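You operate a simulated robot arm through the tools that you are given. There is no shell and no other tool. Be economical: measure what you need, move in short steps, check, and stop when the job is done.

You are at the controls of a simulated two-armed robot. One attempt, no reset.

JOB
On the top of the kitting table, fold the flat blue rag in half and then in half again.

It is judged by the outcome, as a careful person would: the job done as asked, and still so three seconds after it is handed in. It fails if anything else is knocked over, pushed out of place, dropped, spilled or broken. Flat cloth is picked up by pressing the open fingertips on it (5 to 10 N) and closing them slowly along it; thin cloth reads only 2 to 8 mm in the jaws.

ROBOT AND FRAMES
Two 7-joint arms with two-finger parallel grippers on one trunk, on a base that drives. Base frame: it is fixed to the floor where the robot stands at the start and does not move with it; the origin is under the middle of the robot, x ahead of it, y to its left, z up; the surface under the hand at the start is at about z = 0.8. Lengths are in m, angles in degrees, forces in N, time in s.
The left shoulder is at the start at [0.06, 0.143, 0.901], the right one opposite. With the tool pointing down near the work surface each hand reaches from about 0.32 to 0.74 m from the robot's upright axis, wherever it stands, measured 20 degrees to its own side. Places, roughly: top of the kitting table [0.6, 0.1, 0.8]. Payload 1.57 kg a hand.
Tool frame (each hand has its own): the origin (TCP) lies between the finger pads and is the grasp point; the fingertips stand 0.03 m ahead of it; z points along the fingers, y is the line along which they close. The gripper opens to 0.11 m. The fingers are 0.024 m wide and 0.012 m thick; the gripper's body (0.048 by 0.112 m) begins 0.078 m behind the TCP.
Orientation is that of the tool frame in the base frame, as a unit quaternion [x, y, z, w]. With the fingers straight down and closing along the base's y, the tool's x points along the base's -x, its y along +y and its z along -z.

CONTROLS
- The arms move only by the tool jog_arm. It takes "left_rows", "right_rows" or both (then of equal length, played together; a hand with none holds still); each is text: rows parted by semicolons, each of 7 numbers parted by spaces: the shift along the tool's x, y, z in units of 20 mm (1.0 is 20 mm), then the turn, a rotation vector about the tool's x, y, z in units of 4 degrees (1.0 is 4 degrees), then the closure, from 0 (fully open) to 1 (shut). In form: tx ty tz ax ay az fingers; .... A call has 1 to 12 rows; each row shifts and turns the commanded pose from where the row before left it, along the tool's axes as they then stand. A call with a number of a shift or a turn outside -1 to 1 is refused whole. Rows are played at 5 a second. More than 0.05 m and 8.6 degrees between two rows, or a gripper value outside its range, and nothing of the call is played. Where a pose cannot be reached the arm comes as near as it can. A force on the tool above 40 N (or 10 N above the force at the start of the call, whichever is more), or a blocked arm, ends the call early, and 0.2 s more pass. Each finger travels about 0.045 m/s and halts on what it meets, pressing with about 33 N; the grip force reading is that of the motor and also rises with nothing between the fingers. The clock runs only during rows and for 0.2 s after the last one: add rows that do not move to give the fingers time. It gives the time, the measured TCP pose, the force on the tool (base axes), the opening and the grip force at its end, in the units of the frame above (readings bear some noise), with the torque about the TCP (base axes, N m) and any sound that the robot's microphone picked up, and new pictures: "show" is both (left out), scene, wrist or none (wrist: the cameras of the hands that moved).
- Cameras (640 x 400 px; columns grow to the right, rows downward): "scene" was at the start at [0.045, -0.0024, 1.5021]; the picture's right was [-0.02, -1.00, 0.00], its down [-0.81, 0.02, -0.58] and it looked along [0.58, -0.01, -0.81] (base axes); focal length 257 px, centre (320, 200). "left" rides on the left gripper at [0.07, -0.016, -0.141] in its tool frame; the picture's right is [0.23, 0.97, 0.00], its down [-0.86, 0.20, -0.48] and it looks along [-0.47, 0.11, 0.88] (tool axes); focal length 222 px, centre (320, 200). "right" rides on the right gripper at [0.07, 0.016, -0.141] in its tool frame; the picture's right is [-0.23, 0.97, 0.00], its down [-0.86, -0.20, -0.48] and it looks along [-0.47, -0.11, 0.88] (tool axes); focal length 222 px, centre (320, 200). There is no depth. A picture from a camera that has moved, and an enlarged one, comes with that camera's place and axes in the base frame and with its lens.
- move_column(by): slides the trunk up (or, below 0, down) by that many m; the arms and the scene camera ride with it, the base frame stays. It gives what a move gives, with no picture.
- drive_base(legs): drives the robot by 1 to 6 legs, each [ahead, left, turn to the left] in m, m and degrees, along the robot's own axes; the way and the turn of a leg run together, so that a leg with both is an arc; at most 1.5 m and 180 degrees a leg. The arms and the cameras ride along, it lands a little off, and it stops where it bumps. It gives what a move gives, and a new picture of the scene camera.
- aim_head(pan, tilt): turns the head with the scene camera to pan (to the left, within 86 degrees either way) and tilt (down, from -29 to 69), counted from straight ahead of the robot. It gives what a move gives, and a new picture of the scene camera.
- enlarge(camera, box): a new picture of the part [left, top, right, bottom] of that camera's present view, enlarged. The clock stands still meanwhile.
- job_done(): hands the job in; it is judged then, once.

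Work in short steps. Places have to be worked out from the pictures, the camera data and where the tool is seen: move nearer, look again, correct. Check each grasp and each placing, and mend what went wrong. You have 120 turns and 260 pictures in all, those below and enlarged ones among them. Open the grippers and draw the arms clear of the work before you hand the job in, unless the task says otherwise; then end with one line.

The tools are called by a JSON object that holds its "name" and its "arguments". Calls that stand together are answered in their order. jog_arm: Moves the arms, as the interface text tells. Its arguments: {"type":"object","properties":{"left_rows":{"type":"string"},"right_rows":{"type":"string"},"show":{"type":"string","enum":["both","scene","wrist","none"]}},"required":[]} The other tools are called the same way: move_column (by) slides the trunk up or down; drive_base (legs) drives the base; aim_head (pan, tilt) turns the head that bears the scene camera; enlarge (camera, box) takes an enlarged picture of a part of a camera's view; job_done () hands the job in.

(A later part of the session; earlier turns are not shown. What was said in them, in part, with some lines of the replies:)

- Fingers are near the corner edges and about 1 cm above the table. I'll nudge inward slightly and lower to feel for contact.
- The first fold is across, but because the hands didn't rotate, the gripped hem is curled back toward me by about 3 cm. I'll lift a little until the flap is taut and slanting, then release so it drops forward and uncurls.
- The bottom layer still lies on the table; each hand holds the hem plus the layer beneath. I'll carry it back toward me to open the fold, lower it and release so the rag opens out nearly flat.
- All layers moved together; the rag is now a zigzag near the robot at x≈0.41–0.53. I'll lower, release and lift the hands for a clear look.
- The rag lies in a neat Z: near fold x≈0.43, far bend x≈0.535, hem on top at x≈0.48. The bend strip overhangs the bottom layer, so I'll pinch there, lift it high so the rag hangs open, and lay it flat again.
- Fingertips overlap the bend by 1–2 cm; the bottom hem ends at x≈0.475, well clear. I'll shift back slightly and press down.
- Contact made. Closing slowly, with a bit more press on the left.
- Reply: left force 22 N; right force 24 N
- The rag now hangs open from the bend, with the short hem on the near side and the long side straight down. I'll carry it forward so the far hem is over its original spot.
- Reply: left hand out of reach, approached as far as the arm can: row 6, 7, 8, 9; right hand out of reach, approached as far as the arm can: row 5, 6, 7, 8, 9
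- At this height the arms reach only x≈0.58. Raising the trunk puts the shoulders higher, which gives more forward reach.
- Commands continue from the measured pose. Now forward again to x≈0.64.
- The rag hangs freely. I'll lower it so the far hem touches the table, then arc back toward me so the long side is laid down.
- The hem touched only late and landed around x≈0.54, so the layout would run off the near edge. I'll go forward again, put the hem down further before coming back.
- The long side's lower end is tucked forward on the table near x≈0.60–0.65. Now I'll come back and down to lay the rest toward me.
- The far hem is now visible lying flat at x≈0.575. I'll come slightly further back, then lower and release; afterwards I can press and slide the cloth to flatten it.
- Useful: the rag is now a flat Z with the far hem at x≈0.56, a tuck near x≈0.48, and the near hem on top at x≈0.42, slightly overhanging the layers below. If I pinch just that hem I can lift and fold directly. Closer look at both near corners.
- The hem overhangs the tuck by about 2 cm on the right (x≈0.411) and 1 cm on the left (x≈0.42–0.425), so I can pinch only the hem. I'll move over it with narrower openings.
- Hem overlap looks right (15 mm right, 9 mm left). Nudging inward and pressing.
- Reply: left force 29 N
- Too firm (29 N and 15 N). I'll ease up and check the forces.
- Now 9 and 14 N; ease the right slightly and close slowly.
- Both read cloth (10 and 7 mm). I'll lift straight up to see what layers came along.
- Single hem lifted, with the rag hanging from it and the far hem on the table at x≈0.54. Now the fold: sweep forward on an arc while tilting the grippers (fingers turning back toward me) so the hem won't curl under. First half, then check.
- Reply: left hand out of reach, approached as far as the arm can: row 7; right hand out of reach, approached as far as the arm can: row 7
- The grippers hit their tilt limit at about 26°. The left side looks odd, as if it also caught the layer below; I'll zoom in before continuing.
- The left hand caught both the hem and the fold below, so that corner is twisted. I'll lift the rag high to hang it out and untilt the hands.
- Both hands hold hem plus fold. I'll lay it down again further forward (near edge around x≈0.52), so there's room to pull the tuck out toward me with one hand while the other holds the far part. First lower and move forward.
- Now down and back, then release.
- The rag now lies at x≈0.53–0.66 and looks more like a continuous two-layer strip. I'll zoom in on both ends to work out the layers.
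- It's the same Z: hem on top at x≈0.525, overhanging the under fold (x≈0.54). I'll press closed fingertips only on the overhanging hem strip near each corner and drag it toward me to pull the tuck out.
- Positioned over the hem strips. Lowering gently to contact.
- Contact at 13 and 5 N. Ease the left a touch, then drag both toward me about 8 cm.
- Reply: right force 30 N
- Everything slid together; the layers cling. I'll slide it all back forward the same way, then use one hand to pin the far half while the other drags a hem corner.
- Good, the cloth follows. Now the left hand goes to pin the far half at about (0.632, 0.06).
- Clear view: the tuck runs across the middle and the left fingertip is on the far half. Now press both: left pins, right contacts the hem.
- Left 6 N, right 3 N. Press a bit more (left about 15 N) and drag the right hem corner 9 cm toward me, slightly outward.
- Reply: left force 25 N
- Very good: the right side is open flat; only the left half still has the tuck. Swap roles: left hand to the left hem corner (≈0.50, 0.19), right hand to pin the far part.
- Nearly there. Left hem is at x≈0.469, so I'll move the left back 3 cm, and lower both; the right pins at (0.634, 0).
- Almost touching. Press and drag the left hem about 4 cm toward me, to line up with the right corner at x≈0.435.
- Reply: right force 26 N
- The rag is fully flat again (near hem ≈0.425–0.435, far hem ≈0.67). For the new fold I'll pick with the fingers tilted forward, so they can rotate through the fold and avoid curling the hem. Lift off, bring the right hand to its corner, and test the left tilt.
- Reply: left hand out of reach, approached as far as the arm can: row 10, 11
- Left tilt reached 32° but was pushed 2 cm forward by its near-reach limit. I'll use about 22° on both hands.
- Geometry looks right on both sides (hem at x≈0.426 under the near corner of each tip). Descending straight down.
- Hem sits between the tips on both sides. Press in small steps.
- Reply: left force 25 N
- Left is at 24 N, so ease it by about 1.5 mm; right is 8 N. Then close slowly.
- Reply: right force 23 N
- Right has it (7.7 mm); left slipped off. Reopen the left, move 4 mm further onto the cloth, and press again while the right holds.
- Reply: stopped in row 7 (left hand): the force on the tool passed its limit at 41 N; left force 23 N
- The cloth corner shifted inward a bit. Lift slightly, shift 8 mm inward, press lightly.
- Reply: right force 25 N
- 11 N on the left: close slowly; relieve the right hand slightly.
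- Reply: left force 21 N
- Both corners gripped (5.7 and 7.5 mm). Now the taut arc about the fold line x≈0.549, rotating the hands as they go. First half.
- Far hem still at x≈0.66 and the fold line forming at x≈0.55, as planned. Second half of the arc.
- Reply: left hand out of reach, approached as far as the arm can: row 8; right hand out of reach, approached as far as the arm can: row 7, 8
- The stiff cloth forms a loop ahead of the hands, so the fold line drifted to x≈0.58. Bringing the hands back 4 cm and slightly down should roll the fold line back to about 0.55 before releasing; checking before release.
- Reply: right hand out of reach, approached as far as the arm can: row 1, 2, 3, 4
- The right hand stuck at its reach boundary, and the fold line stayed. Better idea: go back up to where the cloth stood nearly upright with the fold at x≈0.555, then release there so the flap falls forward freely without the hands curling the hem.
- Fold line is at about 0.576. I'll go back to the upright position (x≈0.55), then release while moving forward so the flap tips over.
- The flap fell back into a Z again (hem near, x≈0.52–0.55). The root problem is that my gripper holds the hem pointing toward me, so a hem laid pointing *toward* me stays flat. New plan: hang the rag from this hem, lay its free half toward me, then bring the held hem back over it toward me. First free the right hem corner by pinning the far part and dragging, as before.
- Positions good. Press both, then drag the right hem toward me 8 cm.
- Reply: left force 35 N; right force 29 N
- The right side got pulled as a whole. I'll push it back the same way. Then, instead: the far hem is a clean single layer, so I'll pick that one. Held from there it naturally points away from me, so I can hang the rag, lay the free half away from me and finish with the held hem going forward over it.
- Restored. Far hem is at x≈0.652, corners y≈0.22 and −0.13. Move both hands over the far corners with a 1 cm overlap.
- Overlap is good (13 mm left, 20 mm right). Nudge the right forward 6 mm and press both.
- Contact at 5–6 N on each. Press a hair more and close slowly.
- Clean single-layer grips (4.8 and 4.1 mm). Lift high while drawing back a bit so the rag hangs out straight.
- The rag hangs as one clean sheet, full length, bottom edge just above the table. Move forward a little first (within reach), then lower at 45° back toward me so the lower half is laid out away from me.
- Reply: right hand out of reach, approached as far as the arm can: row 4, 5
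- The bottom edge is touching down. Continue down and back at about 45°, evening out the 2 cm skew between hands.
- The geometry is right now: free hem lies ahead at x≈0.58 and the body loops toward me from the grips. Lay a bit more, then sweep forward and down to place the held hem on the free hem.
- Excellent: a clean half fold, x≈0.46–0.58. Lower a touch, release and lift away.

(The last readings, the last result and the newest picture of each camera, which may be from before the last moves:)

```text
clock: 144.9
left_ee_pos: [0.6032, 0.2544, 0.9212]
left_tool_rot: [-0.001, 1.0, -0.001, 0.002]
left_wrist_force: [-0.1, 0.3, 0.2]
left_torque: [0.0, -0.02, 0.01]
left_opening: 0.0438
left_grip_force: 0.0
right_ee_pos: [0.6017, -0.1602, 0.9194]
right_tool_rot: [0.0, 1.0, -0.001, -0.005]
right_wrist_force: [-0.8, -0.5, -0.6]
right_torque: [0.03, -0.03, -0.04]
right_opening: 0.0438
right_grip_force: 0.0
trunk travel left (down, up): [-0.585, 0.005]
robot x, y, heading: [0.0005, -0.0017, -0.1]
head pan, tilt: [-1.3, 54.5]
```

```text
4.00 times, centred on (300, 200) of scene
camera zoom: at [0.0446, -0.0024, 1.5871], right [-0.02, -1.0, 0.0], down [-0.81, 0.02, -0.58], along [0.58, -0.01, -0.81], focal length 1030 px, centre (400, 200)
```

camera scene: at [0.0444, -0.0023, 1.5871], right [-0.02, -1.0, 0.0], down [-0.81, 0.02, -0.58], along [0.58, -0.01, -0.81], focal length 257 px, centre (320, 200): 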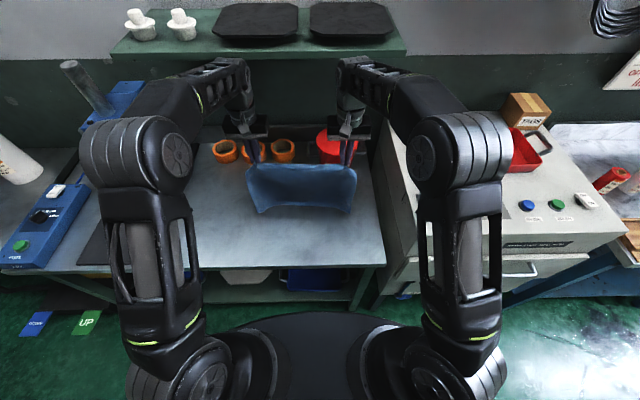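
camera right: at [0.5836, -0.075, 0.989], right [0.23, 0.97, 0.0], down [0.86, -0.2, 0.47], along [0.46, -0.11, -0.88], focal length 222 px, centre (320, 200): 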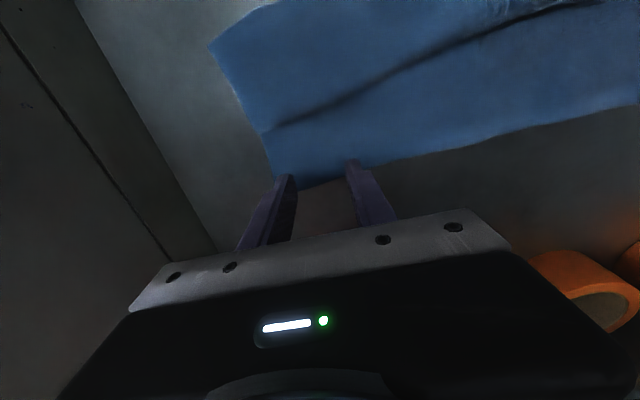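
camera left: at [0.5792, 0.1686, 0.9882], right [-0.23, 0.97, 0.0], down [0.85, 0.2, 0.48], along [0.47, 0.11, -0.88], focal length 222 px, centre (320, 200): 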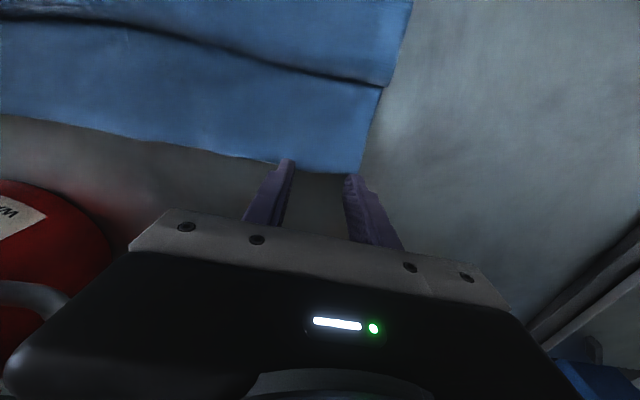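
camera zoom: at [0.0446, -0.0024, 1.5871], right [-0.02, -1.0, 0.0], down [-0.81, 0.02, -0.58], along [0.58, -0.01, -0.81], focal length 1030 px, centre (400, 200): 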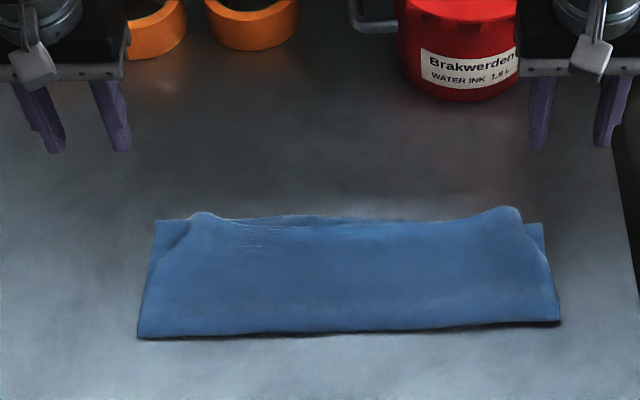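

A very nice first fold. The top corners are slightly gathered inward (4 cm left, 2 cm right), so I'll press on each top far corner and smooth them outward together.

{"name": "jog_arm", "arguments": {"left_rows": "0.33 -0.94 0 0 0 0 1;0.33 -0.94 0 0 0 0 1;0.33 -0.94 0 0 0 0 1;0.33 -0.94 0 0 0 0 1;0.33 -0.94 0.5 0 0 0 1;0 0 1 0 0 0 1;0 0 1 0 0 0 1;0 0 1 0 0 0 1;0 0 0.3 0 0 0 1;0 0 0.15 0 0 0 1;0 0 0 0 0 0 1", "right_rows": "0.32 0.5 0 0 0 0 1;0.32 0.5 0 0 0 0 1;0.32 0.5 0 0 0 0 1;0.32 0.5 0 0 0 0 1;0.32 0.5 0.5 0 0 0 1;0 0 1 0 0 0 1;0 0 1 0 0 0 1;0 0 1 0 0 0 1;0 0 0.2 0 0 0 1;0 0 0.15 0 0 0 1;0 0 0 0 0 0 1", "show": "none"}}

```text
clock: 147.3
left_ee_pos: [0.5701, 0.1593, 0.842]
left_tool_rot: [-0.002, 1.0, -0.001, 0.003]
left_wrist_force: [-0.1, 0.6, -0.3]
left_torque: [0.01, -0.02, 0.0]
left_opening: 0.0
left_grip_force: 20.9
right_ee_pos: [0.5681, -0.1114, 0.8428]
right_tool_rot: [0.001, 1.0, -0.001, -0.006]
right_wrist_force: [-0.4, 0.4, 1.5]
right_torque: [0.04, 0.01, 0.01]
right_opening: 0.0002
right_grip_force: 21.1
trunk travel left (down, up): [-0.585, 0.005]
robot x, y, heading: [0.0012, -0.0017, 0.0]
head pan, tilt: [-1.3, 54.5]
```

Just above contact. Press lightly.

{"name": "jog_arm", "arguments": {"left_rows": "0 0 0.15 0 0 0 1;0 0 0.12 0 0 0 1;0 0 0 0 0 0 1", "right_rows": "0 0 0.12 0 0 0 1;0 0 0.1 0 0 0 1;0 0 0 0 0 0 1", "show": "none"}}

```text
clock: 148.1
left_ee_pos: [0.5705, 0.1587, 0.8365]
left_tool_rot: [-0.001, 1.0, -0.001, 0.002]
left_wrist_force: [1.1, 0.2, 5.2]
left_torque: [0.03, 0.04, 0.0]
left_opening: 0.0002
left_grip_force: 21.5
right_ee_pos: [0.5689, -0.1112, 0.8385]
right_tool_rot: [0.0, 1.0, 0.0, -0.004]
right_wrist_force: [-0.7, -0.9, 11.6]
right_torque: [-0.04, 0.13, -0.02]
right_opening: 0.0001
right_grip_force: 21.5
trunk travel left (down, up): [-0.585, 0.005]
robot x, y, heading: [0.0009, 0.0038, 0.1]
head pan, tilt: [-1.3, 54.5]
```

Now smooth outward: left +3 cm, right −1.6 cm, then lift.

{"name": "jog_arm", "arguments": {"left_rows": "0 0.3 0 0 0 0 1;0 0.3 0 0 0 0 1;0 0.3 0 0 0 0 1;0 0.3 0 0 0 0 1;0 0.3 0 0 0 0 1;0 0 0 0 0 0 1;0 0 -0.5 0 0 0 1;0 0 -1 0 0 0 1;0 0.5 -1 0 0 0 1;0 0.9 -0.5 0 0 0 1;0 0.9 0 0 0 0 1", "right_rows": "0 -0.16 0 0 0 0 1;0 -0.16 0 0 0 0 1;0 -0.16 0 0 0 0 1;0 -0.16 0 0 0 0 1;0 -0.16 0 0 0 0 1;0 0 0 0 0 0 1;0 0 -0.5 0 0 0 1;0 0 -1 0 0 0 1;0 -0.5 -1 0 0 0 1;0 -0.9 -0.5 0 0 0 1;0 -0.9 0 0 0 0 1", "show": "none"}}

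{"name": "enlarge", "arguments": {"camera": "scene", "box": [220, 150, 380, 250]}}

```text
clock: 150.5
left_ee_pos: [0.5713, 0.2347, 0.8965]
left_tool_rot: [0.0, 1.0, -0.001, 0.001]
left_wrist_force: [-0.5, 0.3, 1.0]
left_torque: [-0.01, -0.02, 0.02]
left_opening: 0.0
left_grip_force: 21.1
right_ee_pos: [0.5696, -0.1743, 0.8962]
right_tool_rot: [0.0, 1.0, -0.001, -0.005]
right_wrist_force: [-0.3, 0.9, -1.2]
right_torque: [-0.01, -0.01, 0.01]
right_opening: 0.0004
right_grip_force: 21.4
trunk travel left (down, up): [-0.585, 0.005]
robot x, y, heading: [-0.0001, 0.0018, 0.2]
head pan, tilt: [-1.3, 54.5]
```

```text
4.00 times, centred on (300, 200) of scene
camera zoom: at [0.0451, -0.0024, 1.5871], right [-0.02, -1.0, 0.0], down [-0.81, 0.02, -0.58], along [0.58, -0.01, -0.81], focal length 1030 px, centre (400, 200)
```

zoom: 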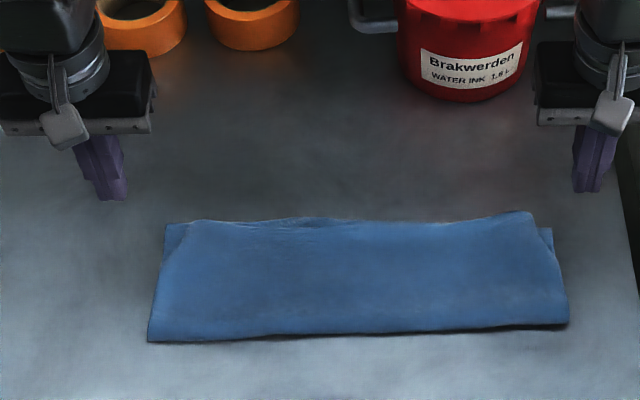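

Well smoothed. For the second fold (left–right), the left hand picks the middle of the left end through both layers, lets the strip hang, then I lay it the same way. Position the left hand.

{"name": "jog_arm", "arguments": {"left_rows": "0.55 -0.78 0 0 0 0 0.62;0.55 -0.78 0 0 0 0 0.62;0.55 -0.78 0 0 0 0 0.62;0.55 -0.78 0.4 0 0 0 0.62;0 0 0.9 0 0 0 0.62;0 0 0.9 0 0 0 0.62;0 0 0.3 0 0 0 0.62;0 0 0 0 0 0 0.62", "right_rows": "0 0 -0.8 0 0 0 1;0 -0.5 -0.8 0 0 0 1;0 -0.5 -0.8 0 0 0 1;0 0 -0.8 0 0 0 1;0 0 0 0 0 0 1;0 0 0 0 0 0 1;0 0 0 0 0 0 1;0 0 0 0 0 0 1", "show": "none"}}

{"name": "enlarge", "arguments": {"camera": "left", "box": [0, 0, 640, 400]}}

```text
clock: 152.3
left_ee_pos: [0.5257, 0.173, 0.8452]
left_tool_rot: [-0.001, 1.0, -0.001, 0.001]
left_wrist_force: [0.9, 0.0, -0.9]
left_torque: [0.01, -0.01, -0.02]
left_opening: 0.0417
left_grip_force: 0.1
right_ee_pos: [0.57, -0.1932, 0.9616]
right_tool_rot: [0.0, 1.0, 0.0, -0.005]
right_wrist_force: [0.0, 0.3, 1.0]
right_torque: [-0.02, -0.03, -0.03]
right_opening: 0.0001
right_grip_force: 21.3
trunk travel left (down, up): [-0.585, 0.005]
robot x, y, heading: [0.0006, -0.0005, 0.1]
head pan, tilt: [-1.3, 54.5]
```

```text
1.00 times, centred on (320, 200) of left (not enlarged: the box is as wide or as high as the picture)
camera zoom: at [0.4551, 0.1565, 0.9871], right [-0.23, 0.97, 0.0], down [0.85, 0.2, 0.48], along [0.47, 0.11, -0.88], focal length 222 px, centre (320, 200)
```

zoom: 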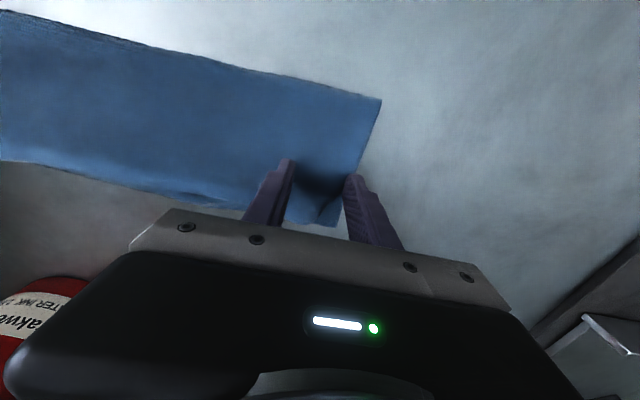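

The left edge is at y≈0.205. Shift 1.2 cm inward, then press firmly enough to take both layers.

{"name": "jog_arm", "arguments": {"left_rows": "0 -0.6 0.1 0 0 0 0.62;0 0 0.15 0 0 0 0.62;0 0 0.15 0 0 0 0.62;0 0 0 0 0 0 0.62", "show": "none"}}

```text
clock: 153.3
left_ee_pos: [0.5267, 0.1606, 0.8379]
left_tool_rot: [-0.002, 1.0, -0.001, 0.002]
left_wrist_force: [-0.7, 0.2, 2.7]
left_torque: [0.02, 0.04, 0.01]
left_opening: 0.0418
left_grip_force: 0.6
right_ee_pos: [0.5703, -0.1928, 0.9628]
right_tool_rot: [0.0, 1.0, 0.0, -0.005]
right_wrist_force: [-0.3, 0.4, -0.3]
right_torque: [-0.01, 0.0, -0.03]
right_opening: 0.0
right_grip_force: 21.4
trunk travel left (down, up): [-0.585, 0.005]
robot x, y, heading: [-0.0025, -0.0023, 0.1]
head pan, tilt: [-1.3, 54.5]
```

{"name": "jog_arm", "arguments": {"left_rows": "0 0 0.12 0 0 0 0.62;0 0 0.06 0 0 0 0.62;0 0 0 0 0 0 0.66;0 0 0 0 0 0 0.7;0 0 0 0 0 0 0.74;0 0 0 0 0 0 0.78;0 0 0 0 0 0 0.82;0 0 0 0 0 0 0.86;0 0 0 0 0 0 0.9;0 0 0 0 0 0 0.94;0 0 0 0 0 0 1;0 0 0 0 0 0 1", "show": "none"}}

{"name": "enlarge", "arguments": {"camera": "left", "box": [200, 60, 460, 240]}}

```text
clock: 155.9
left_ee_pos: [0.5275, 0.1594, 0.8348]
left_tool_rot: [-0.001, 1.0, 0.0, 0.004]
left_wrist_force: [1.3, -0.5, 24.1]
left_torque: [-0.03, 0.01, -0.01]
left_opening: 0.0096
left_grip_force: 27.7
right_ee_pos: [0.5688, -0.1934, 0.9621]
right_tool_rot: [0.0, 1.0, 0.0, -0.004]
right_wrist_force: [0.7, -0.1, -0.2]
right_torque: [0.0, -0.02, 0.0]
right_opening: 0.0
right_grip_force: 21.8
trunk travel left (down, up): [-0.585, 0.005]
robot x, y, heading: [-0.0027, -0.0005, 0.1]
head pan, tilt: [-1.3, 54.5]
```

```text
2.22 times, centred on (330, 150) of left
camera zoom: at [0.4558, 0.1428, 0.9768], right [-0.23, 0.97, 0.0], down [0.85, 0.2, 0.48], along [0.47, 0.11, -0.88], focal length 494 px, centre (298, 311)
```

zoom: 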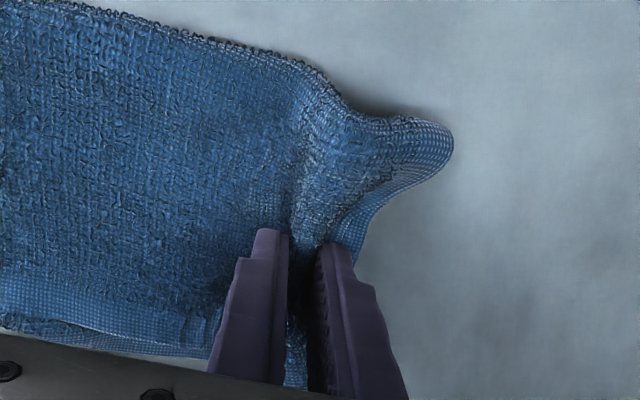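

Grip reads 9.6 mm, consistent with both layers. Lift 12 cm and check.

{"name": "jog_arm", "arguments": {"left_rows": "0 0 -0.9 0 0 0 1;0 -0.2 -1 0 0 0 1;0.3 -0.4 -1 0 0 0 1;0.4 -0.4 -1 0 0 0 1;0.4 -0.4 -1 0 0 0 1;0.4 -0.4 -1 0 0 0 1;0 0 0 0 0 0 1", "show": "none"}}

{"name": "enlarge", "arguments": {"camera": "scene", "box": [220, 120, 400, 245]}}

```text
clock: 157.5
left_ee_pos: [0.4979, 0.1235, 0.9506]
left_tool_rot: [0.0, 1.0, -0.001, 0.001]
left_wrist_force: [-0.1, 0.2, -0.1]
left_torque: [0.03, -0.01, -0.02]
left_opening: 0.0088
left_grip_force: 27.2
right_ee_pos: [0.5692, -0.1937, 0.9607]
right_tool_rot: [0.0, 1.0, 0.0, -0.005]
right_wrist_force: [-0.3, 0.0, 0.5]
right_torque: [0.01, 0.0, 0.03]
right_opening: 0.0003
right_grip_force: 21.2
trunk travel left (down, up): [-0.585, 0.005]
robot x, y, heading: [-0.0043, 0.0024, -0.2]
head pan, tilt: [-1.3, 54.5]
```

```text
3.20 times, centred on (310, 182) of scene
camera zoom: at [0.0454, -0.0023, 1.5871], right [-0.02, -1.0, 0.0], down [-0.81, 0.02, -0.58], along [0.58, -0.01, -0.81], focal length 824 px, centre (352, 256)
```

zoom: 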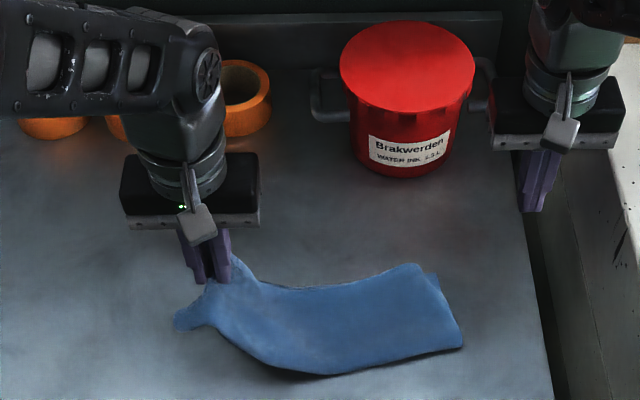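

Both layers come along. Keep lifting until the strip hangs free, drawing toward x≈0.45 for reach.

{"name": "jog_arm", "arguments": {"left_rows": "0.2 0 -1 0 0 0 1;0.2 0 -1 0 0 0 1;0.2 0 -1 0 0 0 1;0.2 0 -1 0 0 0 1;0.2 0 -1 0 0 0 1;0.2 0 -1 0 0 0 1;0.2 0 -1 0 0 0 1;0.2 0 -1 0 0 0 1;0.2 0 -1 0 0 0 1;0.2 0 -1 0 0 0 1;0.2 0 -1 0 0 0 1;0 0 -0.8 0 0 0 1", "show": "scene"}}

```text
clock: 160.1
left_ee_pos: [0.4524, 0.1256, 1.1726]
left_tool_rot: [-0.001, 1.0, -0.001, 0.003]
left_wrist_force: [0.4, 0.0, -0.8]
left_torque: [0.01, -0.01, -0.02]
left_opening: 0.0084
left_grip_force: 27.4
left hand out of reach, approached as far as the arm can: row 12
right_ee_pos: [0.5698, -0.1935, 0.9624]
right_tool_rot: [-0.001, 1.0, 0.0, -0.005]
right_wrist_force: [0.4, 0.2, -0.7]
right_torque: [0.0, -0.03, 0.01]
right_opening: 0.0001
right_grip_force: 21.2
trunk travel left (down, up): [-0.585, 0.005]
robot x, y, heading: [-0.0015, 0.001, 0.3]
head pan, tilt: [-1.3, 54.5]
camera scene: at [0.0455, -0.0019, 1.5871], right [-0.02, -1.0, 0.0], down [-0.81, 0.02, -0.58], along [0.58, -0.01, -0.81], focal length 257 px, centre (320, 200)
```

scene: 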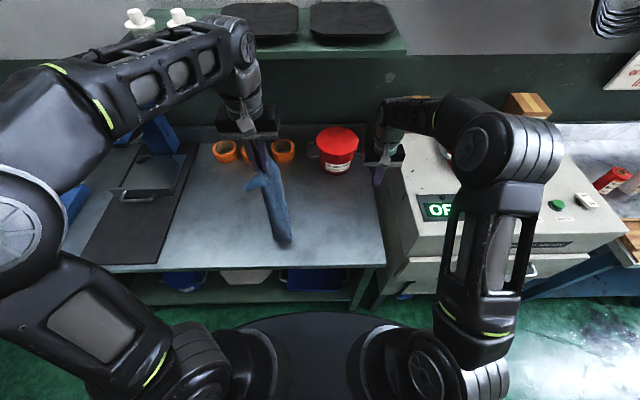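

{"name": "enlarge", "arguments": {"camera": "scene", "box": [220, 130, 330, 255]}}

{"name": "enlarge", "arguments": {"camera": "right", "box": [0, 0, 640, 400]}}

```text
3.20 times, centred on (275, 192) of scene
camera zoom: at [0.0455, -0.0019, 1.5871], right [-0.02, -1.0, 0.0], down [-0.81, 0.02, -0.58], along [0.58, -0.01, -0.81], focal length 824 px, centre (464, 224)
```

zoom: 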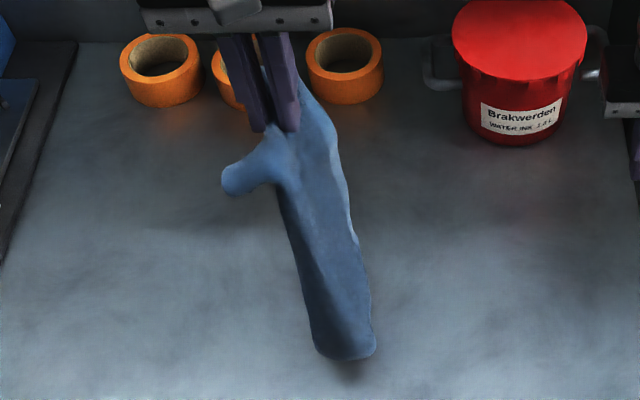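

```text
1.00 times, centred on (320, 200) of right (not enlarged: the box is as wide or as high as the picture)
camera zoom: at [0.5019, -0.1775, 1.1034], right [0.23, 0.97, 0.0], down [0.86, -0.2, 0.47], along [0.46, -0.11, -0.88], focal length 222 px, centre (320, 200)
```

zoom: 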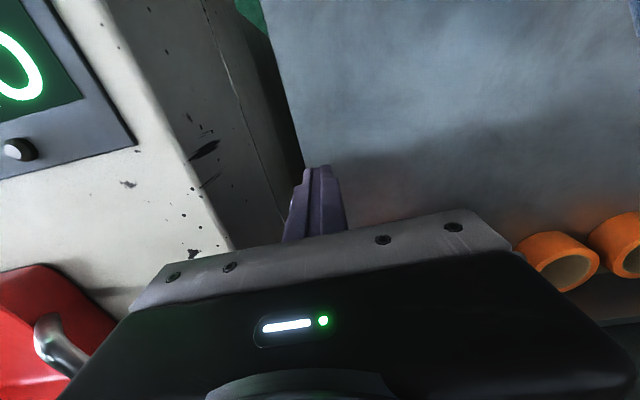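

The strip hangs straight. Move left 9 cm, settle, then begin lowering while moving right, so the free end is laid pointing left.

{"name": "jog_arm", "arguments": {"left_rows": "0.2 0.5 -0.3 0 0 0 1;0.2 0.9 -0.2 0 0 0 1;0 0.9 0 0 0 0 1;0 0.9 0 0 0 0 1;0 0.9 0 0 0 0 1;0 0.5 0 0 0 0 1;0 0 0 0 0 0 1;0 -0.4 0.2 0 0 0 1;0 -0.7 0.5 0 0 0 1;0 -0.8 0.7 0 0 0 1;0 -0.8 0.8 0 0 0 1;0 -0.8 0.8 0 0 0 1", "show": "scene"}}

```text
clock: 162.7
left_ee_pos: [0.4447, 0.1452, 1.1228]
left_tool_rot: [-0.001, 1.0, -0.001, 0.002]
left_wrist_force: [0.0, -0.6, -0.7]
left_torque: [0.02, 0.02, 0.02]
left_opening: 0.0086
left_grip_force: 27.7
right_ee_pos: [0.5705, -0.1948, 0.9613]
right_tool_rot: [0.0, 1.0, 0.0, -0.006]
right_wrist_force: [0.8, 0.8, 0.1]
right_torque: [0.04, -0.02, -0.02]
right_opening: 0.0001
right_grip_force: 21.6
trunk travel left (down, up): [-0.585, 0.005]
robot x, y, heading: [-0.0011, -0.0003, 0.0]
head pan, tilt: [-1.3, 54.5]
camera scene: at [0.0452, -0.0028, 1.5871], right [-0.02, -1.0, 0.0], down [-0.81, 0.02, -0.58], along [0.58, -0.01, -0.81], focal length 257 px, centre (320, 200)
```

scene: 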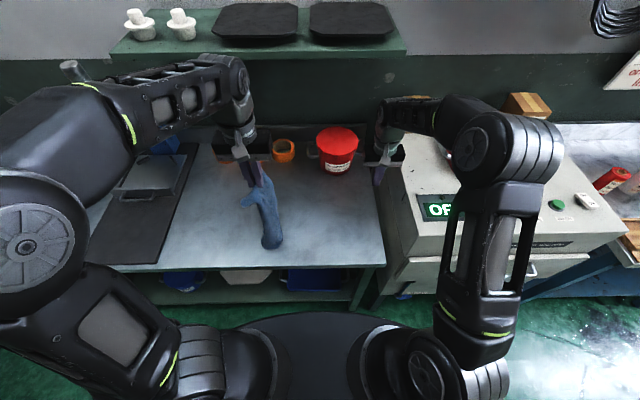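

The free end has touched down on the left side (y≈0.155). Continue down and right, drifting slightly forward from the table edge.

{"name": "jog_arm", "arguments": {"left_rows": "-0.2 -0.75 0.7 0 0 0 1;-0.2 -0.75 0.75 0 0 0 1;-0.2 -0.75 0.75 0 0 0 1;-0.2 -0.75 0.75 0 0 0 1;-0.2 -0.75 0.75 0 0 0 1;-0.2 -0.75 0.75 0 0 0 1;-0.2 -0.75 0.75 0 0 0 1;-0.2 -0.75 0.75 0 0 0 1;0 0 0 0 0 0 1", "show": "none"}}

{"name": "enlarge", "arguments": {"camera": "scene", "box": [210, 150, 370, 250]}}

```text
clock: 164.7
left_ee_pos: [0.4771, 0.0274, 1.0021]
left_tool_rot: [0.0, 1.0, -0.001, 0.002]
left_wrist_force: [0.3, -0.1, -0.1]
left_torque: [0.02, -0.04, 0.0]
left_opening: 0.0087
left_grip_force: 27.4
right_ee_pos: [0.5688, -0.1932, 0.9625]
right_tool_rot: [0.0, 1.0, -0.001, -0.006]
right_wrist_force: [-0.5, 1.0, -1.0]
right_torque: [-0.01, -0.05, -0.01]
right_opening: 0.0
right_grip_force: 21.2
trunk travel left (down, up): [-0.585, 0.005]
robot x, y, heading: [-0.0001, 0.004, -0.1]
head pan, tilt: [-1.3, 54.5]
```

```text
4.00 times, centred on (290, 200) of scene
camera zoom: at [0.0447, -0.0022, 1.5871], right [-0.02, -1.0, 0.0], down [-0.81, 0.02, -0.58], along [0.58, -0.01, -0.81], focal length 1030 px, centre (440, 200)
```

zoom: 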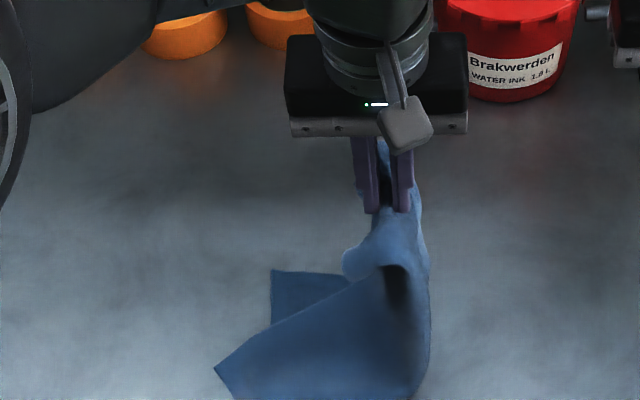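

The free end lies on the left (y≈0.14–0.18), a bit skewed. Lay a little more, then sweep left and down to bring the held end over it.

{"name": "jog_arm", "arguments": {"left_rows": "0 -0.7 0.55 0 0 0 1;0 -0.65 0.55 0 0 0 1;0 0.75 0 0 0 0 1;0 0.9 0.15 0 0 0 1;0 1 0.4 0 0 0 1;0 1 0.7 0 0 0 1;0 1 0.9 0 0 0 1;0 0.9 1 0 0 0 1;0 0.8 1 0 0 0 1;0 0.6 1 0 0 0 1;0 0.3 0.9 0 0 0 1;0 0.05 0.5 0 0 0 1", "show": "none"}}

{"name": "enlarge", "arguments": {"camera": "scene", "box": [210, 150, 370, 250]}}

{"name": "enlarge", "arguments": {"camera": "left", "box": [0, 0, 640, 400]}}

```text
clock: 167.3
left_ee_pos: [0.477, 0.1467, 0.8512]
left_tool_rot: [0.0, 1.0, -0.001, 0.001]
left_wrist_force: [-0.3, 0.2, 0.6]
left_torque: [0.01, -0.02, -0.03]
left_opening: 0.0088
left_grip_force: 26.6
right_ee_pos: [0.5694, -0.1919, 0.962]
right_tool_rot: [0.0, 1.0, 0.0, -0.005]
right_wrist_force: [-0.4, -0.5, -1.0]
right_torque: [-0.03, 0.0, 0.01]
right_opening: 0.0
right_grip_force: 21.2
trunk travel left (down, up): [-0.585, 0.005]
robot x, y, heading: [0.0005, 0.0017, -0.4]
head pan, tilt: [-1.3, 54.5]
```

```text
4.00 times, centred on (290, 200) of scene
camera zoom: at [0.0451, -0.0024, 1.5871], right [-0.02, -1.0, 0.0], down [-0.81, 0.02, -0.58], along [0.58, -0.01, -0.81], focal length 1030 px, centre (440, 200)
```

zoom: 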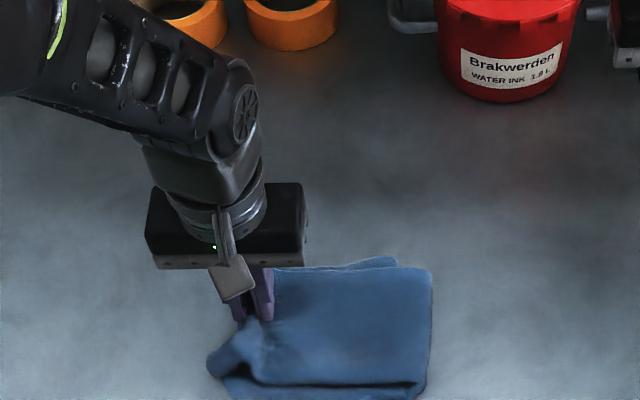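

```text
1.00 times, centred on (320, 200) of left (not enlarged: the box is as wide or as high as the picture)
camera zoom: at [0.4065, 0.1296, 0.9923], right [-0.23, 0.97, 0.0], down [0.85, 0.2, 0.48], along [0.47, 0.11, -0.88], focal length 222 px, centre (320, 200)
```

zoom: 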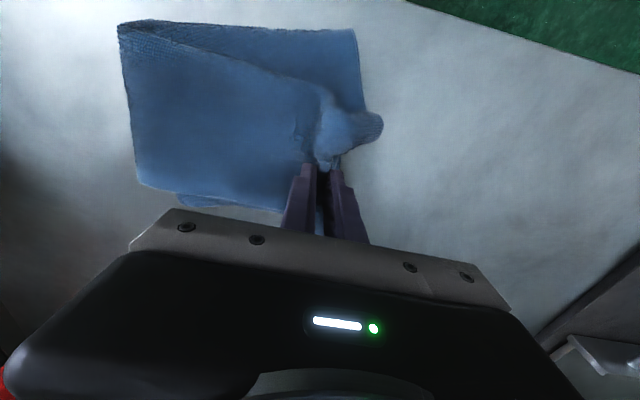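

Superb: a compact quarter. Lower to contact, release, and lift for a look.

{"name": "jog_arm", "arguments": {"left_rows": "0 0 0.25 0 0 0 1;0 0 0 0 0 0 0.9;0 0 0 0 0 0 0.75;0 0 0 0 0 0 0.6;0 0 0 0 0 0 0.55;0 0 0 0 0 0 0.55;0 0 -0.5 0 0 0 0.55;0 0 -1 0 0 0 0.55;-0.3 0.7 -1 0 0 0 0.55;-0.8 0.9 -1 0 0 0 0.55;-0.8 0.9 -0.5 0 0 0 0.55;-0.8 0.9 0 0 0 0 0.55", "show": "none"}}

{"name": "enlarge", "arguments": {"camera": "scene", "box": [230, 180, 350, 255]}}

```text
clock: 169.9
left_ee_pos: [0.5319, 0.2151, 0.926]
left_tool_rot: [-0.001, 1.0, -0.001, 0.002]
left_wrist_force: [0.7, -0.4, -0.5]
left_torque: [-0.02, 0.01, -0.01]
left_opening: 0.0494
left_grip_force: 0.1
right_ee_pos: [0.5696, -0.1916, 0.9608]
right_tool_rot: [0.0, 1.0, -0.001, -0.005]
right_wrist_force: [-0.6, 0.1, 0.1]
right_torque: [0.03, -0.01, 0.01]
right_opening: 0.0002
right_grip_force: 21.7
trunk travel left (down, up): [-0.585, 0.005]
robot x, y, heading: [-0.0003, -0.001, -0.0]
head pan, tilt: [-1.3, 54.5]
```

```text
5.33 times, centred on (290, 218) of scene
camera zoom: at [0.0456, -0.002, 1.5871], right [-0.02, -1.0, 0.0], down [-0.81, 0.02, -0.58], along [0.58, -0.01, -0.81], focal length 1373 px, centre (480, 107)
```

zoom: 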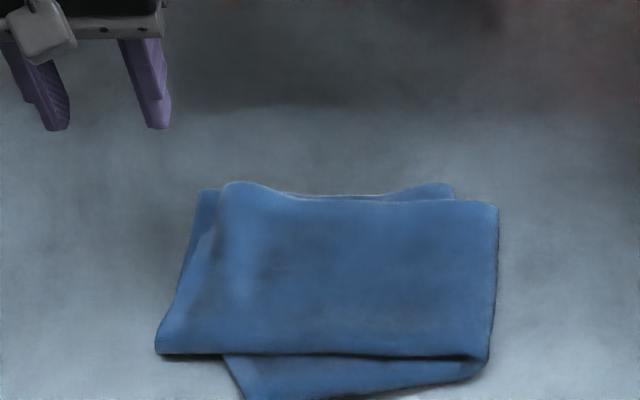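

A tidy quarter fold; the lower half peeks out at the near side. Check the full extent.

{"name": "enlarge", "arguments": {"camera": "scene", "box": [230, 195, 350, 270]}}

{"name": "enlarge", "arguments": {"camera": "left", "box": [0, 0, 640, 400]}}

```text
5.33 times, centred on (290, 232) of scene
camera zoom: at [0.0456, -0.002, 1.5871], right [-0.02, -1.0, 0.0], down [-0.81, 0.02, -0.58], along [0.58, -0.01, -0.81], focal length 1373 px, centre (480, 27)
```

zoom: 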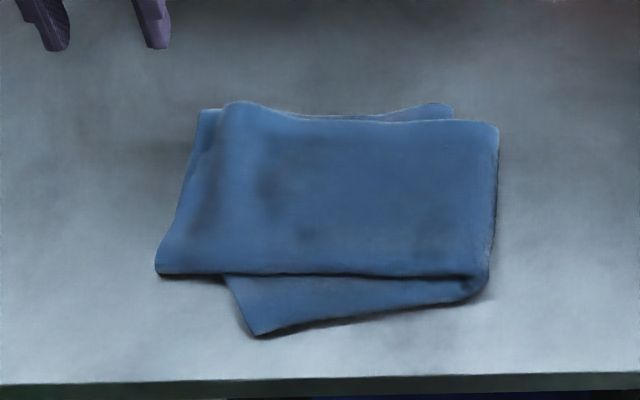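

```text
1.00 times, centred on (320, 200) of left (not enlarged: the box is as wide or as high as the picture)
camera zoom: at [0.462, 0.1988, 1.0673], right [-0.23, 0.97, 0.0], down [0.85, 0.2, 0.48], along [0.47, 0.11, -0.88], focal length 222 px, centre (320, 200)
```

zoom: 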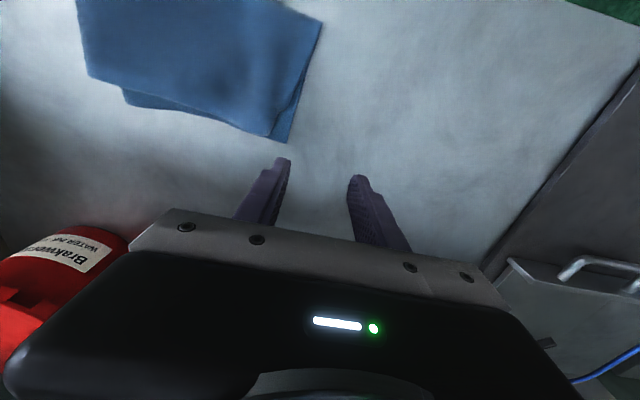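

The packet is quartered, but the lower half's near-left corner sticks out about 4 cm toward me (≈(0.382, 0.125)). I'll press a closed fingertip on that exposed triangle and pull it left-and-forward to straighten it under the top.

{"name": "jog_arm", "arguments": {"left_rows": "0.8 -0.6 0 0 0 0 1;0.8 -0.6 0 0 0 0 1;0.82 -0.6 0 0 0 0 1;0.82 -0.6 0 0 0 0 1;0.82 -0.6 0 0 0 0 1;0.82 -0.6 0 0 0 0 1;0.82 -0.6 0.5 0 0 0 1;0.82 -0.6 0.9 0 0 0 1;0 0 0.9 0 0 0 1;0 0 0.9 0 0 0 1;0 0 0.7 0 0 0 1;0 0 0.2 0 0 0 1", "show": "none"}}

{"name": "enlarge", "arguments": {"camera": "left", "box": [0, 0, 640, 400]}}

```text
clock: 172.5
left_ee_pos: [0.4018, 0.1171, 0.843]
left_tool_rot: [-0.001, 1.0, -0.001, 0.003]
left_wrist_force: [-0.7, 0.0, 0.8]
left_torque: [-0.01, -0.03, -0.02]
left_opening: 0.0
left_grip_force: 21.1
right_ee_pos: [0.5694, -0.1938, 0.9615]
right_tool_rot: [0.001, 1.0, 0.0, -0.005]
right_wrist_force: [-0.8, -0.2, 0.0]
right_torque: [0.0, 0.01, 0.0]
right_opening: 0.0
right_grip_force: 21.1
trunk travel left (down, up): [-0.585, 0.005]
robot x, y, heading: [-0.0028, 0.0019, -0.2]
head pan, tilt: [-1.3, 54.5]
```

```text
1.00 times, centred on (320, 200) of left (not enlarged: the box is as wide or as high as the picture)
camera zoom: at [0.3315, 0.1006, 0.9845], right [-0.23, 0.97, 0.0], down [0.85, 0.2, 0.48], along [0.47, 0.11, -0.88], focal length 222 px, centre (320, 200)
```

zoom: 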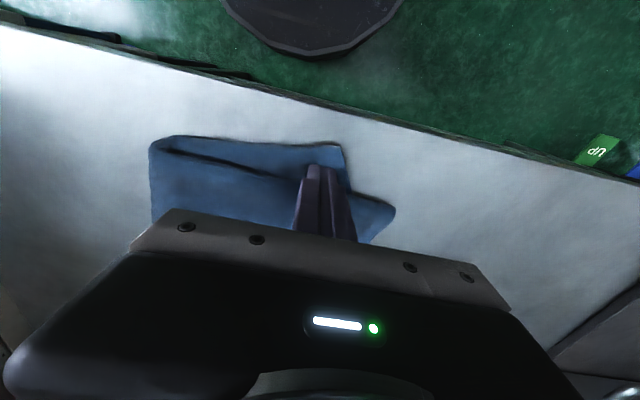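

Fingertip is over the triangle. Back off 5 mm from the top layer's edge and press.

{"name": "jog_arm", "arguments": {"left_rows": "0.25 0 0.15 0 0 0 1;0 0 0.15 0 0 0 1;0 0 0.1 0 0 0 1;0 0 0 0 0 0 1", "show": "none"}}

```text
clock: 173.5
left_ee_pos: [0.3957, 0.116, 0.8362]
left_tool_rot: [0.0, 1.0, 0.0, 0.003]
left_wrist_force: [0.5, -0.8, 20.1]
left_torque: [-0.01, -0.1, 0.0]
left_opening: 0.0001
left_grip_force: 20.6
right_ee_pos: [0.5697, -0.1934, 0.9632]
right_tool_rot: [0.0, 1.0, 0.0, -0.004]
right_wrist_force: [0.8, 0.1, -0.7]
right_torque: [-0.03, 0.02, 0.0]
right_opening: 0.0
right_grip_force: 21.2
trunk travel left (down, up): [-0.585, 0.005]
robot x, y, heading: [0.0024, 0.0004, -0.0]
head pan, tilt: [-1.3, 54.5]
```

Good contact. Drag left 4.5 cm and forward 2.5 cm, then lift straight up.

{"name": "jog_arm", "arguments": {"left_rows": "0 0.3 -0.04 0 0 0 1;-0.1 0.35 0 0 0 0 1;-0.15 0.35 0 0 0 0 1;-0.2 0.35 0 0 0 0 1;-0.25 0.35 0 0 0 0 1;-0.25 0.3 0 0 0 0 1;-0.25 0.25 0 0 0 0 1;0 0 0 0 0 0 1;0 0 -0.5 0 0 0 1;0 0 -1 0 0 0 1;0 0.8 -1 0 0 0 1;0 1 -1 0 0 0 1", "show": "none"}}

{"name": "enlarge", "arguments": {"camera": "scene", "box": [220, 185, 350, 266]}}

```text
clock: 176.1
left_ee_pos: [0.4193, 0.1997, 0.9088]
left_tool_rot: [0.0, 1.0, -0.001, 0.001]
left_wrist_force: [-0.3, 1.4, -0.5]
left_torque: [-0.02, -0.02, -0.01]
left_opening: 0.0001
left_grip_force: 20.5
right_ee_pos: [0.569, -0.1933, 0.9622]
right_tool_rot: [0.0, 1.0, -0.001, -0.005]
right_wrist_force: [-0.3, 0.5, -0.2]
right_torque: [-0.02, -0.01, 0.01]
right_opening: 0.0003
right_grip_force: 20.9
trunk travel left (down, up): [-0.585, 0.005]
robot x, y, heading: [0.0019, 0.0007, 0.1]
head pan, tilt: [-1.3, 54.5]
```

```text
4.92 times, centred on (285, 226) of scene
camera zoom: at [0.0445, -0.0019, 1.5871], right [-0.02, -1.0, 0.0], down [-0.81, 0.02, -0.58], along [0.58, -0.01, -0.81], focal length 1267 px, centre (492, 74)
```

zoom: 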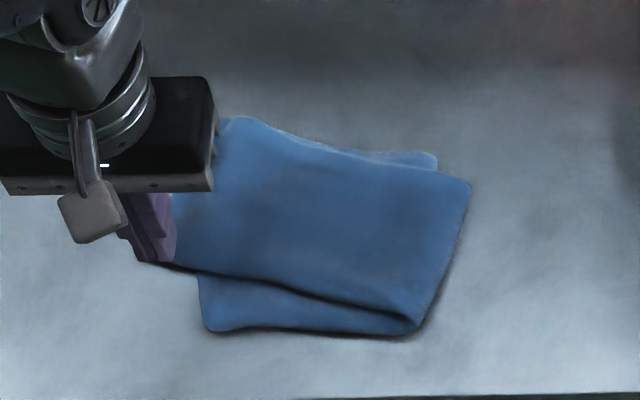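

The packet turned as a block; the top end overhangs the bottom by ~5 cm at its near-left corner while the bottom peeks out at the near side. Best fix: pinch the overhanging top corner (only top layers there), peel it up and re-lay it shifted toward me and right to sit on the bottom.

{"name": "jog_arm", "arguments": {"left_rows": "-0.6 0.2 0 0 0 0 0.73;-0.6 0.2 0 0 0 0 0.73;-0.65 0.2 0 0 0 0 0.73;-0.65 0.2 0 0 0 0 0.73;0 0 0.9 0 0 0 0.73;0 0 0.9 0 0 0 0.73;0 0 0.9 0 0 0 0.73;0 0 0.4 0 0 0 0.73;0 0 0 0 0 0 0.73", "show": "none"}}

{"name": "enlarge", "arguments": {"camera": "left", "box": [0, 0, 640, 400]}}

```text
clock: 178.1
left_ee_pos: [0.4715, 0.2129, 0.8459]
left_tool_rot: [0.0, 1.0, -0.001, 0.001]
left_wrist_force: [-0.9, 0.1, 0.6]
left_torque: [0.04, -0.02, 0.02]
left_opening: 0.0301
left_grip_force: 0.1
right_ee_pos: [0.5692, -0.1935, 0.9626]
right_tool_rot: [0.0, 1.0, 0.0, -0.005]
right_wrist_force: [-0.5, -0.4, -0.1]
right_torque: [-0.03, -0.02, 0.02]
right_opening: 0.0001
right_grip_force: 21.2
trunk travel left (down, up): [-0.585, 0.005]
robot x, y, heading: [0.0002, -0.002, -0.1]
head pan, tilt: [-1.3, 54.5]
```

```text
1.00 times, centred on (320, 200) of left (not enlarged: the box is as wide or as high as the picture)
camera zoom: at [0.4003, 0.1971, 0.9859], right [-0.23, 0.97, 0.0], down [0.85, 0.2, 0.48], along [0.47, 0.11, -0.88], focal length 222 px, centre (320, 200)
```

zoom: 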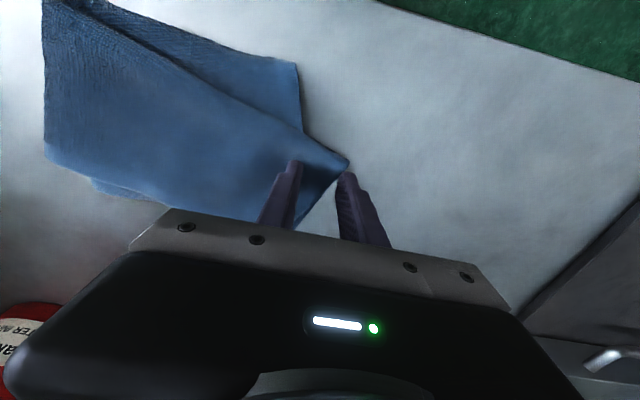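

The tip of the overhang is small; use a narrower 2 cm opening centred at y≈0.207 and press lightly.

{"name": "jog_arm", "arguments": {"left_rows": "0.2 -0.3 0 0 0 0 0.82;0 0 0.2 0 0 0 0.82;0 0 0.15 0 0 0 0.82;0 0 0.1 0 0 0 0.82;0 0 0 0 0 0 0.82", "show": "none"}}

```text
clock: 179.3
left_ee_pos: [0.4675, 0.2085, 0.8373]
left_tool_rot: [-0.001, 1.0, -0.001, 0.004]
left_wrist_force: [-0.9, -1.2, 22.4]
left_torque: [-0.35, 0.14, -0.01]
left_opening: 0.02
left_grip_force: 0.0
right_ee_pos: [0.5671, -0.1934, 0.9627]
right_tool_rot: [0.0, 1.0, 0.0, -0.004]
right_wrist_force: [0.1, -1.0, 0.0]
right_torque: [-0.01, 0.01, 0.01]
right_opening: 0.0001
right_grip_force: 21.7
trunk travel left (down, up): [-0.585, 0.005]
robot x, y, heading: [-0.0011, 0.0012, 0.3]
head pan, tilt: [-1.3, 54.5]
```

{"name": "jog_arm", "arguments": {"left_rows": "0 0 -0.04 0 0 0 0.84;0 0 0 0 0 0 0.86;0 0 0 0 0 0 0.89;0 0 0 0 0 0 0.92;0 0 0 0 0 0 0.96;0 0 0 0 0 0 1;0 0 0 0 0 0 1;0 0 -0.6 0 0 0 1;0 0 -0.6 0 0 0 1;0 0 0 0 0 0 1", "show": "none"}}

{"name": "enlarge", "arguments": {"camera": "left", "box": [0, 0, 640, 400]}}

```text
clock: 181.5
left_ee_pos: [0.4657, 0.2089, 0.8587]
left_tool_rot: [-0.001, 1.0, 0.0, 0.001]
left_wrist_force: [-0.4, 0.0, 0.5]
left_torque: [0.02, -0.02, -0.01]
left_opening: 0.0027
left_grip_force: 24.0
right_ee_pos: [0.5693, -0.1932, 0.962]
right_tool_rot: [0.0, 1.0, 0.0, -0.004]
right_wrist_force: [0.5, -0.1, 0.2]
right_torque: [-0.02, 0.03, 0.0]
right_opening: 0.0001
right_grip_force: 21.6
trunk travel left (down, up): [-0.585, 0.005]
robot x, y, heading: [-0.0019, 0.0012, 0.0]
head pan, tilt: [-1.3, 54.5]
```

```text
1.00 times, centred on (320, 200) of left (not enlarged: the box is as wide or as high as the picture)
camera zoom: at [0.3955, 0.1926, 1.001], right [-0.23, 0.97, 0.0], down [0.85, 0.2, 0.48], along [0.47, 0.11, -0.88], focal length 222 px, centre (320, 200)
```

zoom: 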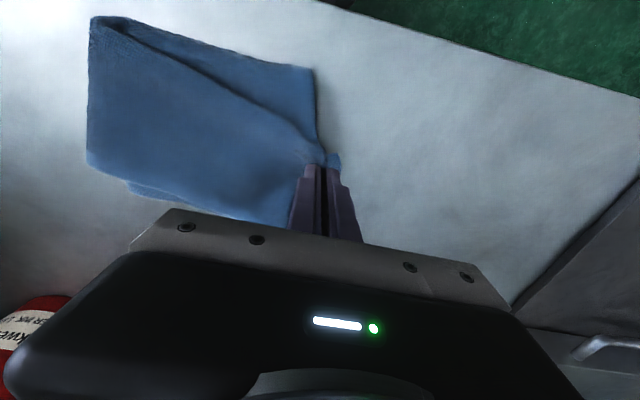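

Holding the near (folded-edge) corner. Peel up and re-lay shifted about 4 cm toward me and 4 cm right.

{"name": "jog_arm", "arguments": {"left_rows": "0.3 -0.6 -0.8 0 0 0 1;0.5 -0.8 -0.8 0 0 0 1;0.5 -0.8 -0.8 0 0 0 1;0.3 0 0 0 0 0 1;0.25 0.1 0.7 0 0 0 1;0.2 0.15 0.8 0 0 0 1;0.1 0.2 0.9 0 0 0 1;0 0.1 0.6 0 0 0 1;0 0 0 0 0 0 1", "show": "none"}}

{"name": "enlarge", "arguments": {"camera": "scene", "box": [220, 185, 350, 266]}}

```text
clock: 183.5
left_ee_pos: [0.424, 0.1752, 0.8477]
left_tool_rot: [-0.001, 1.0, 0.0, 0.002]
left_wrist_force: [0.3, -0.6, 5.4]
left_torque: [-0.09, 0.01, -0.02]
left_opening: 0.0027
left_grip_force: 24.2
right_ee_pos: [0.5699, -0.1939, 0.9626]
right_tool_rot: [0.0, 1.0, -0.001, -0.006]
right_wrist_force: [-0.8, 0.2, -0.8]
right_torque: [0.0, 0.02, 0.04]
right_opening: 0.0
right_grip_force: 21.6
trunk travel left (down, up): [-0.585, 0.005]
robot x, y, heading: [0.0016, -0.0003, -0.0]
head pan, tilt: [-1.3, 54.5]
```

```text
4.92 times, centred on (285, 226) of scene
camera zoom: at [0.0446, -0.0026, 1.5872], right [-0.02, -1.0, 0.0], down [-0.81, 0.02, -0.58], along [0.58, -0.01, -0.81], focal length 1267 px, centre (492, 74)
```

zoom: 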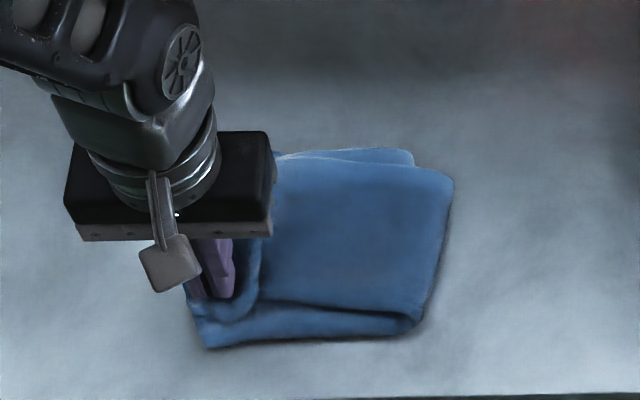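

Much better aligned. Shift 1 cm more toward me with a slight lift, set down, and release.

{"name": "jog_arm", "arguments": {"left_rows": "0.1 0 -0.4 0 0 0 1;0.4 0.2 0 0 0 0 1;0 0.1 0.5 0 0 0 1;0 0 0 0 0 0 0.9;0 0 0 0 0 0 0.75;0 0 0 0 0 0 0.7;0 0 0 0 0 0 0.7;0 0 -0.6 0 0 0 0.7;0 0 -1 0 0 0 0.7;0 0.6 -1 0 0 0 0.7;-0.5 1 -1 0 0 0 0.7;-0.5 1 0 0 0 0 0.7", "show": "none"}}

{"name": "enlarge", "arguments": {"camera": "scene", "box": [220, 185, 350, 266]}}

```text
clock: 186.1
left_ee_pos: [0.4322, 0.2331, 0.9163]
left_tool_rot: [0.0, 1.0, -0.001, 0.002]
left_wrist_force: [0.0, -0.2, 0.9]
left_torque: [-0.03, -0.03, -0.01]
left_opening: 0.0328
left_grip_force: 0.1
right_ee_pos: [0.5709, -0.1929, 0.9613]
right_tool_rot: [0.0, 1.0, -0.001, -0.005]
right_wrist_force: [0.8, -0.2, 0.0]
right_torque: [0.04, 0.04, -0.01]
right_opening: 0.0
right_grip_force: 21.6
trunk travel left (down, up): [-0.585, 0.005]
robot x, y, heading: [-0.0014, -0.0028, 0.0]
head pan, tilt: [-1.3, 54.5]
```

```text
4.92 times, centred on (285, 226) of scene
camera zoom: at [0.0454, -0.002, 1.5871], right [-0.02, -1.0, 0.0], down [-0.81, 0.02, -0.58], along [0.58, -0.01, -0.81], focal length 1267 px, centre (492, 74)
```

zoom: 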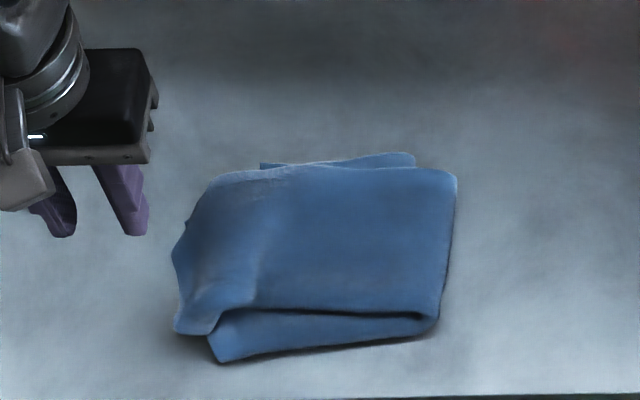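

The rag is now a compact quarter-size packet, flat and stable. Open both grippers, draw the arms clear, and take a final overall look.

{"name": "jog_arm", "arguments": {"left_rows": "0 0.5 -1 0 0 0 0.3;0 0.8 -1 0 0 0 0;0 0.8 -1 0 0 0 0;0 0.5 -1 0 0 0 0;0 0 -0.5 0 0 0 0;0 0 0 0 0 0 0;0 0 0 0 0 0 0", "right_rows": "0 0 -1 0 0 0 0.5;0 0 -1 0 0 0 0.2;0 0 -1 0 0 0 0;0 0 0 0 0 0 0;0 0 0 0 0 0 0;0 0 0 0 0 0 0;0 0 0 0 0 0 0", "show": "scene"}}

{"name": "enlarge", "arguments": {"camera": "scene", "box": [220, 185, 350, 266]}}

```text
clock: 187.7
left_ee_pos: [0.433, 0.2852, 1.0065]
left_tool_rot: [0.0, 1.0, -0.001, 0.002]
left_wrist_force: [0.1, 0.2, -0.1]
left_torque: [0.03, 0.01, 0.0]
left_opening: 0.1103
left_grip_force: 0.1
right_ee_pos: [0.5722, -0.1944, 1.0218]
right_tool_rot: [0.0, 1.0, -0.001, -0.005]
right_wrist_force: [1.1, 0.1, 0.1]
right_torque: [0.03, 0.04, -0.01]
right_opening: 0.1102
right_grip_force: 0.0
trunk travel left (down, up): [-0.585, 0.005]
robot x, y, heading: [-0.0025, -0.0035, 0.0]
head pan, tilt: [-1.3, 54.5]
camera scene: at [0.0449, -0.0024, 1.5871], right [-0.02, -1.0, 0.0], down [-0.81, 0.02, -0.58], along [0.58, -0.01, -0.81], focal length 257 px, centre (320, 200)
```

scene: 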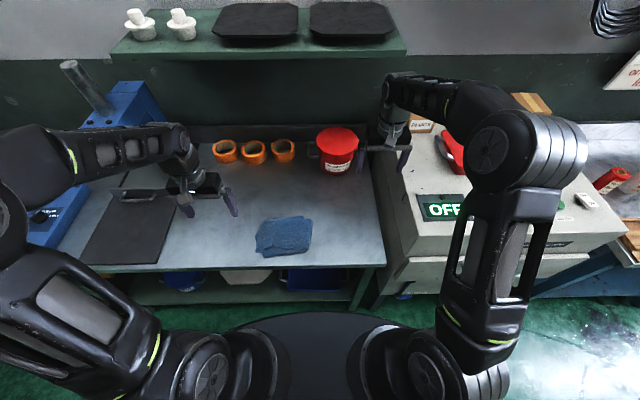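

```text
4.92 times, centred on (285, 226) of scene
camera zoom: at [0.0449, -0.0024, 1.5871], right [-0.02, -1.0, 0.0], down [-0.81, 0.02, -0.58], along [0.58, -0.01, -0.81], focal length 1267 px, centre (492, 74)
```

zoom: 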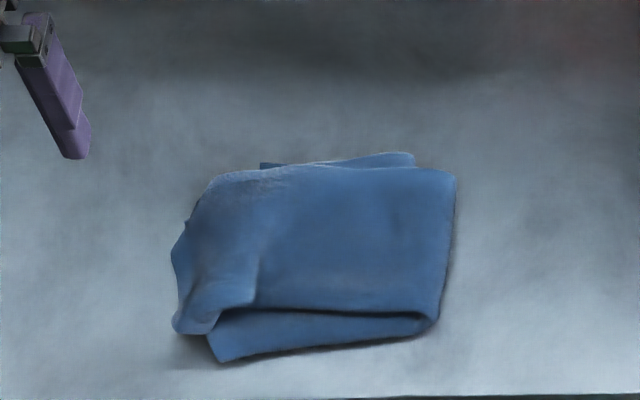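

The rag is folded twice into a quarter-size packet on the table, nothing else has moved, and both arms are clear with grippers open. Handing in.

{"name": "job_done", "arguments": {}}

```text
The job is handed in.
```

The blue rag is folded in half and then in half again, and lies flat on the kitting table. The edges are not perfectly aligned: the lower half shows by about 2 cm along the near edge, and there is a slight hump at the left.
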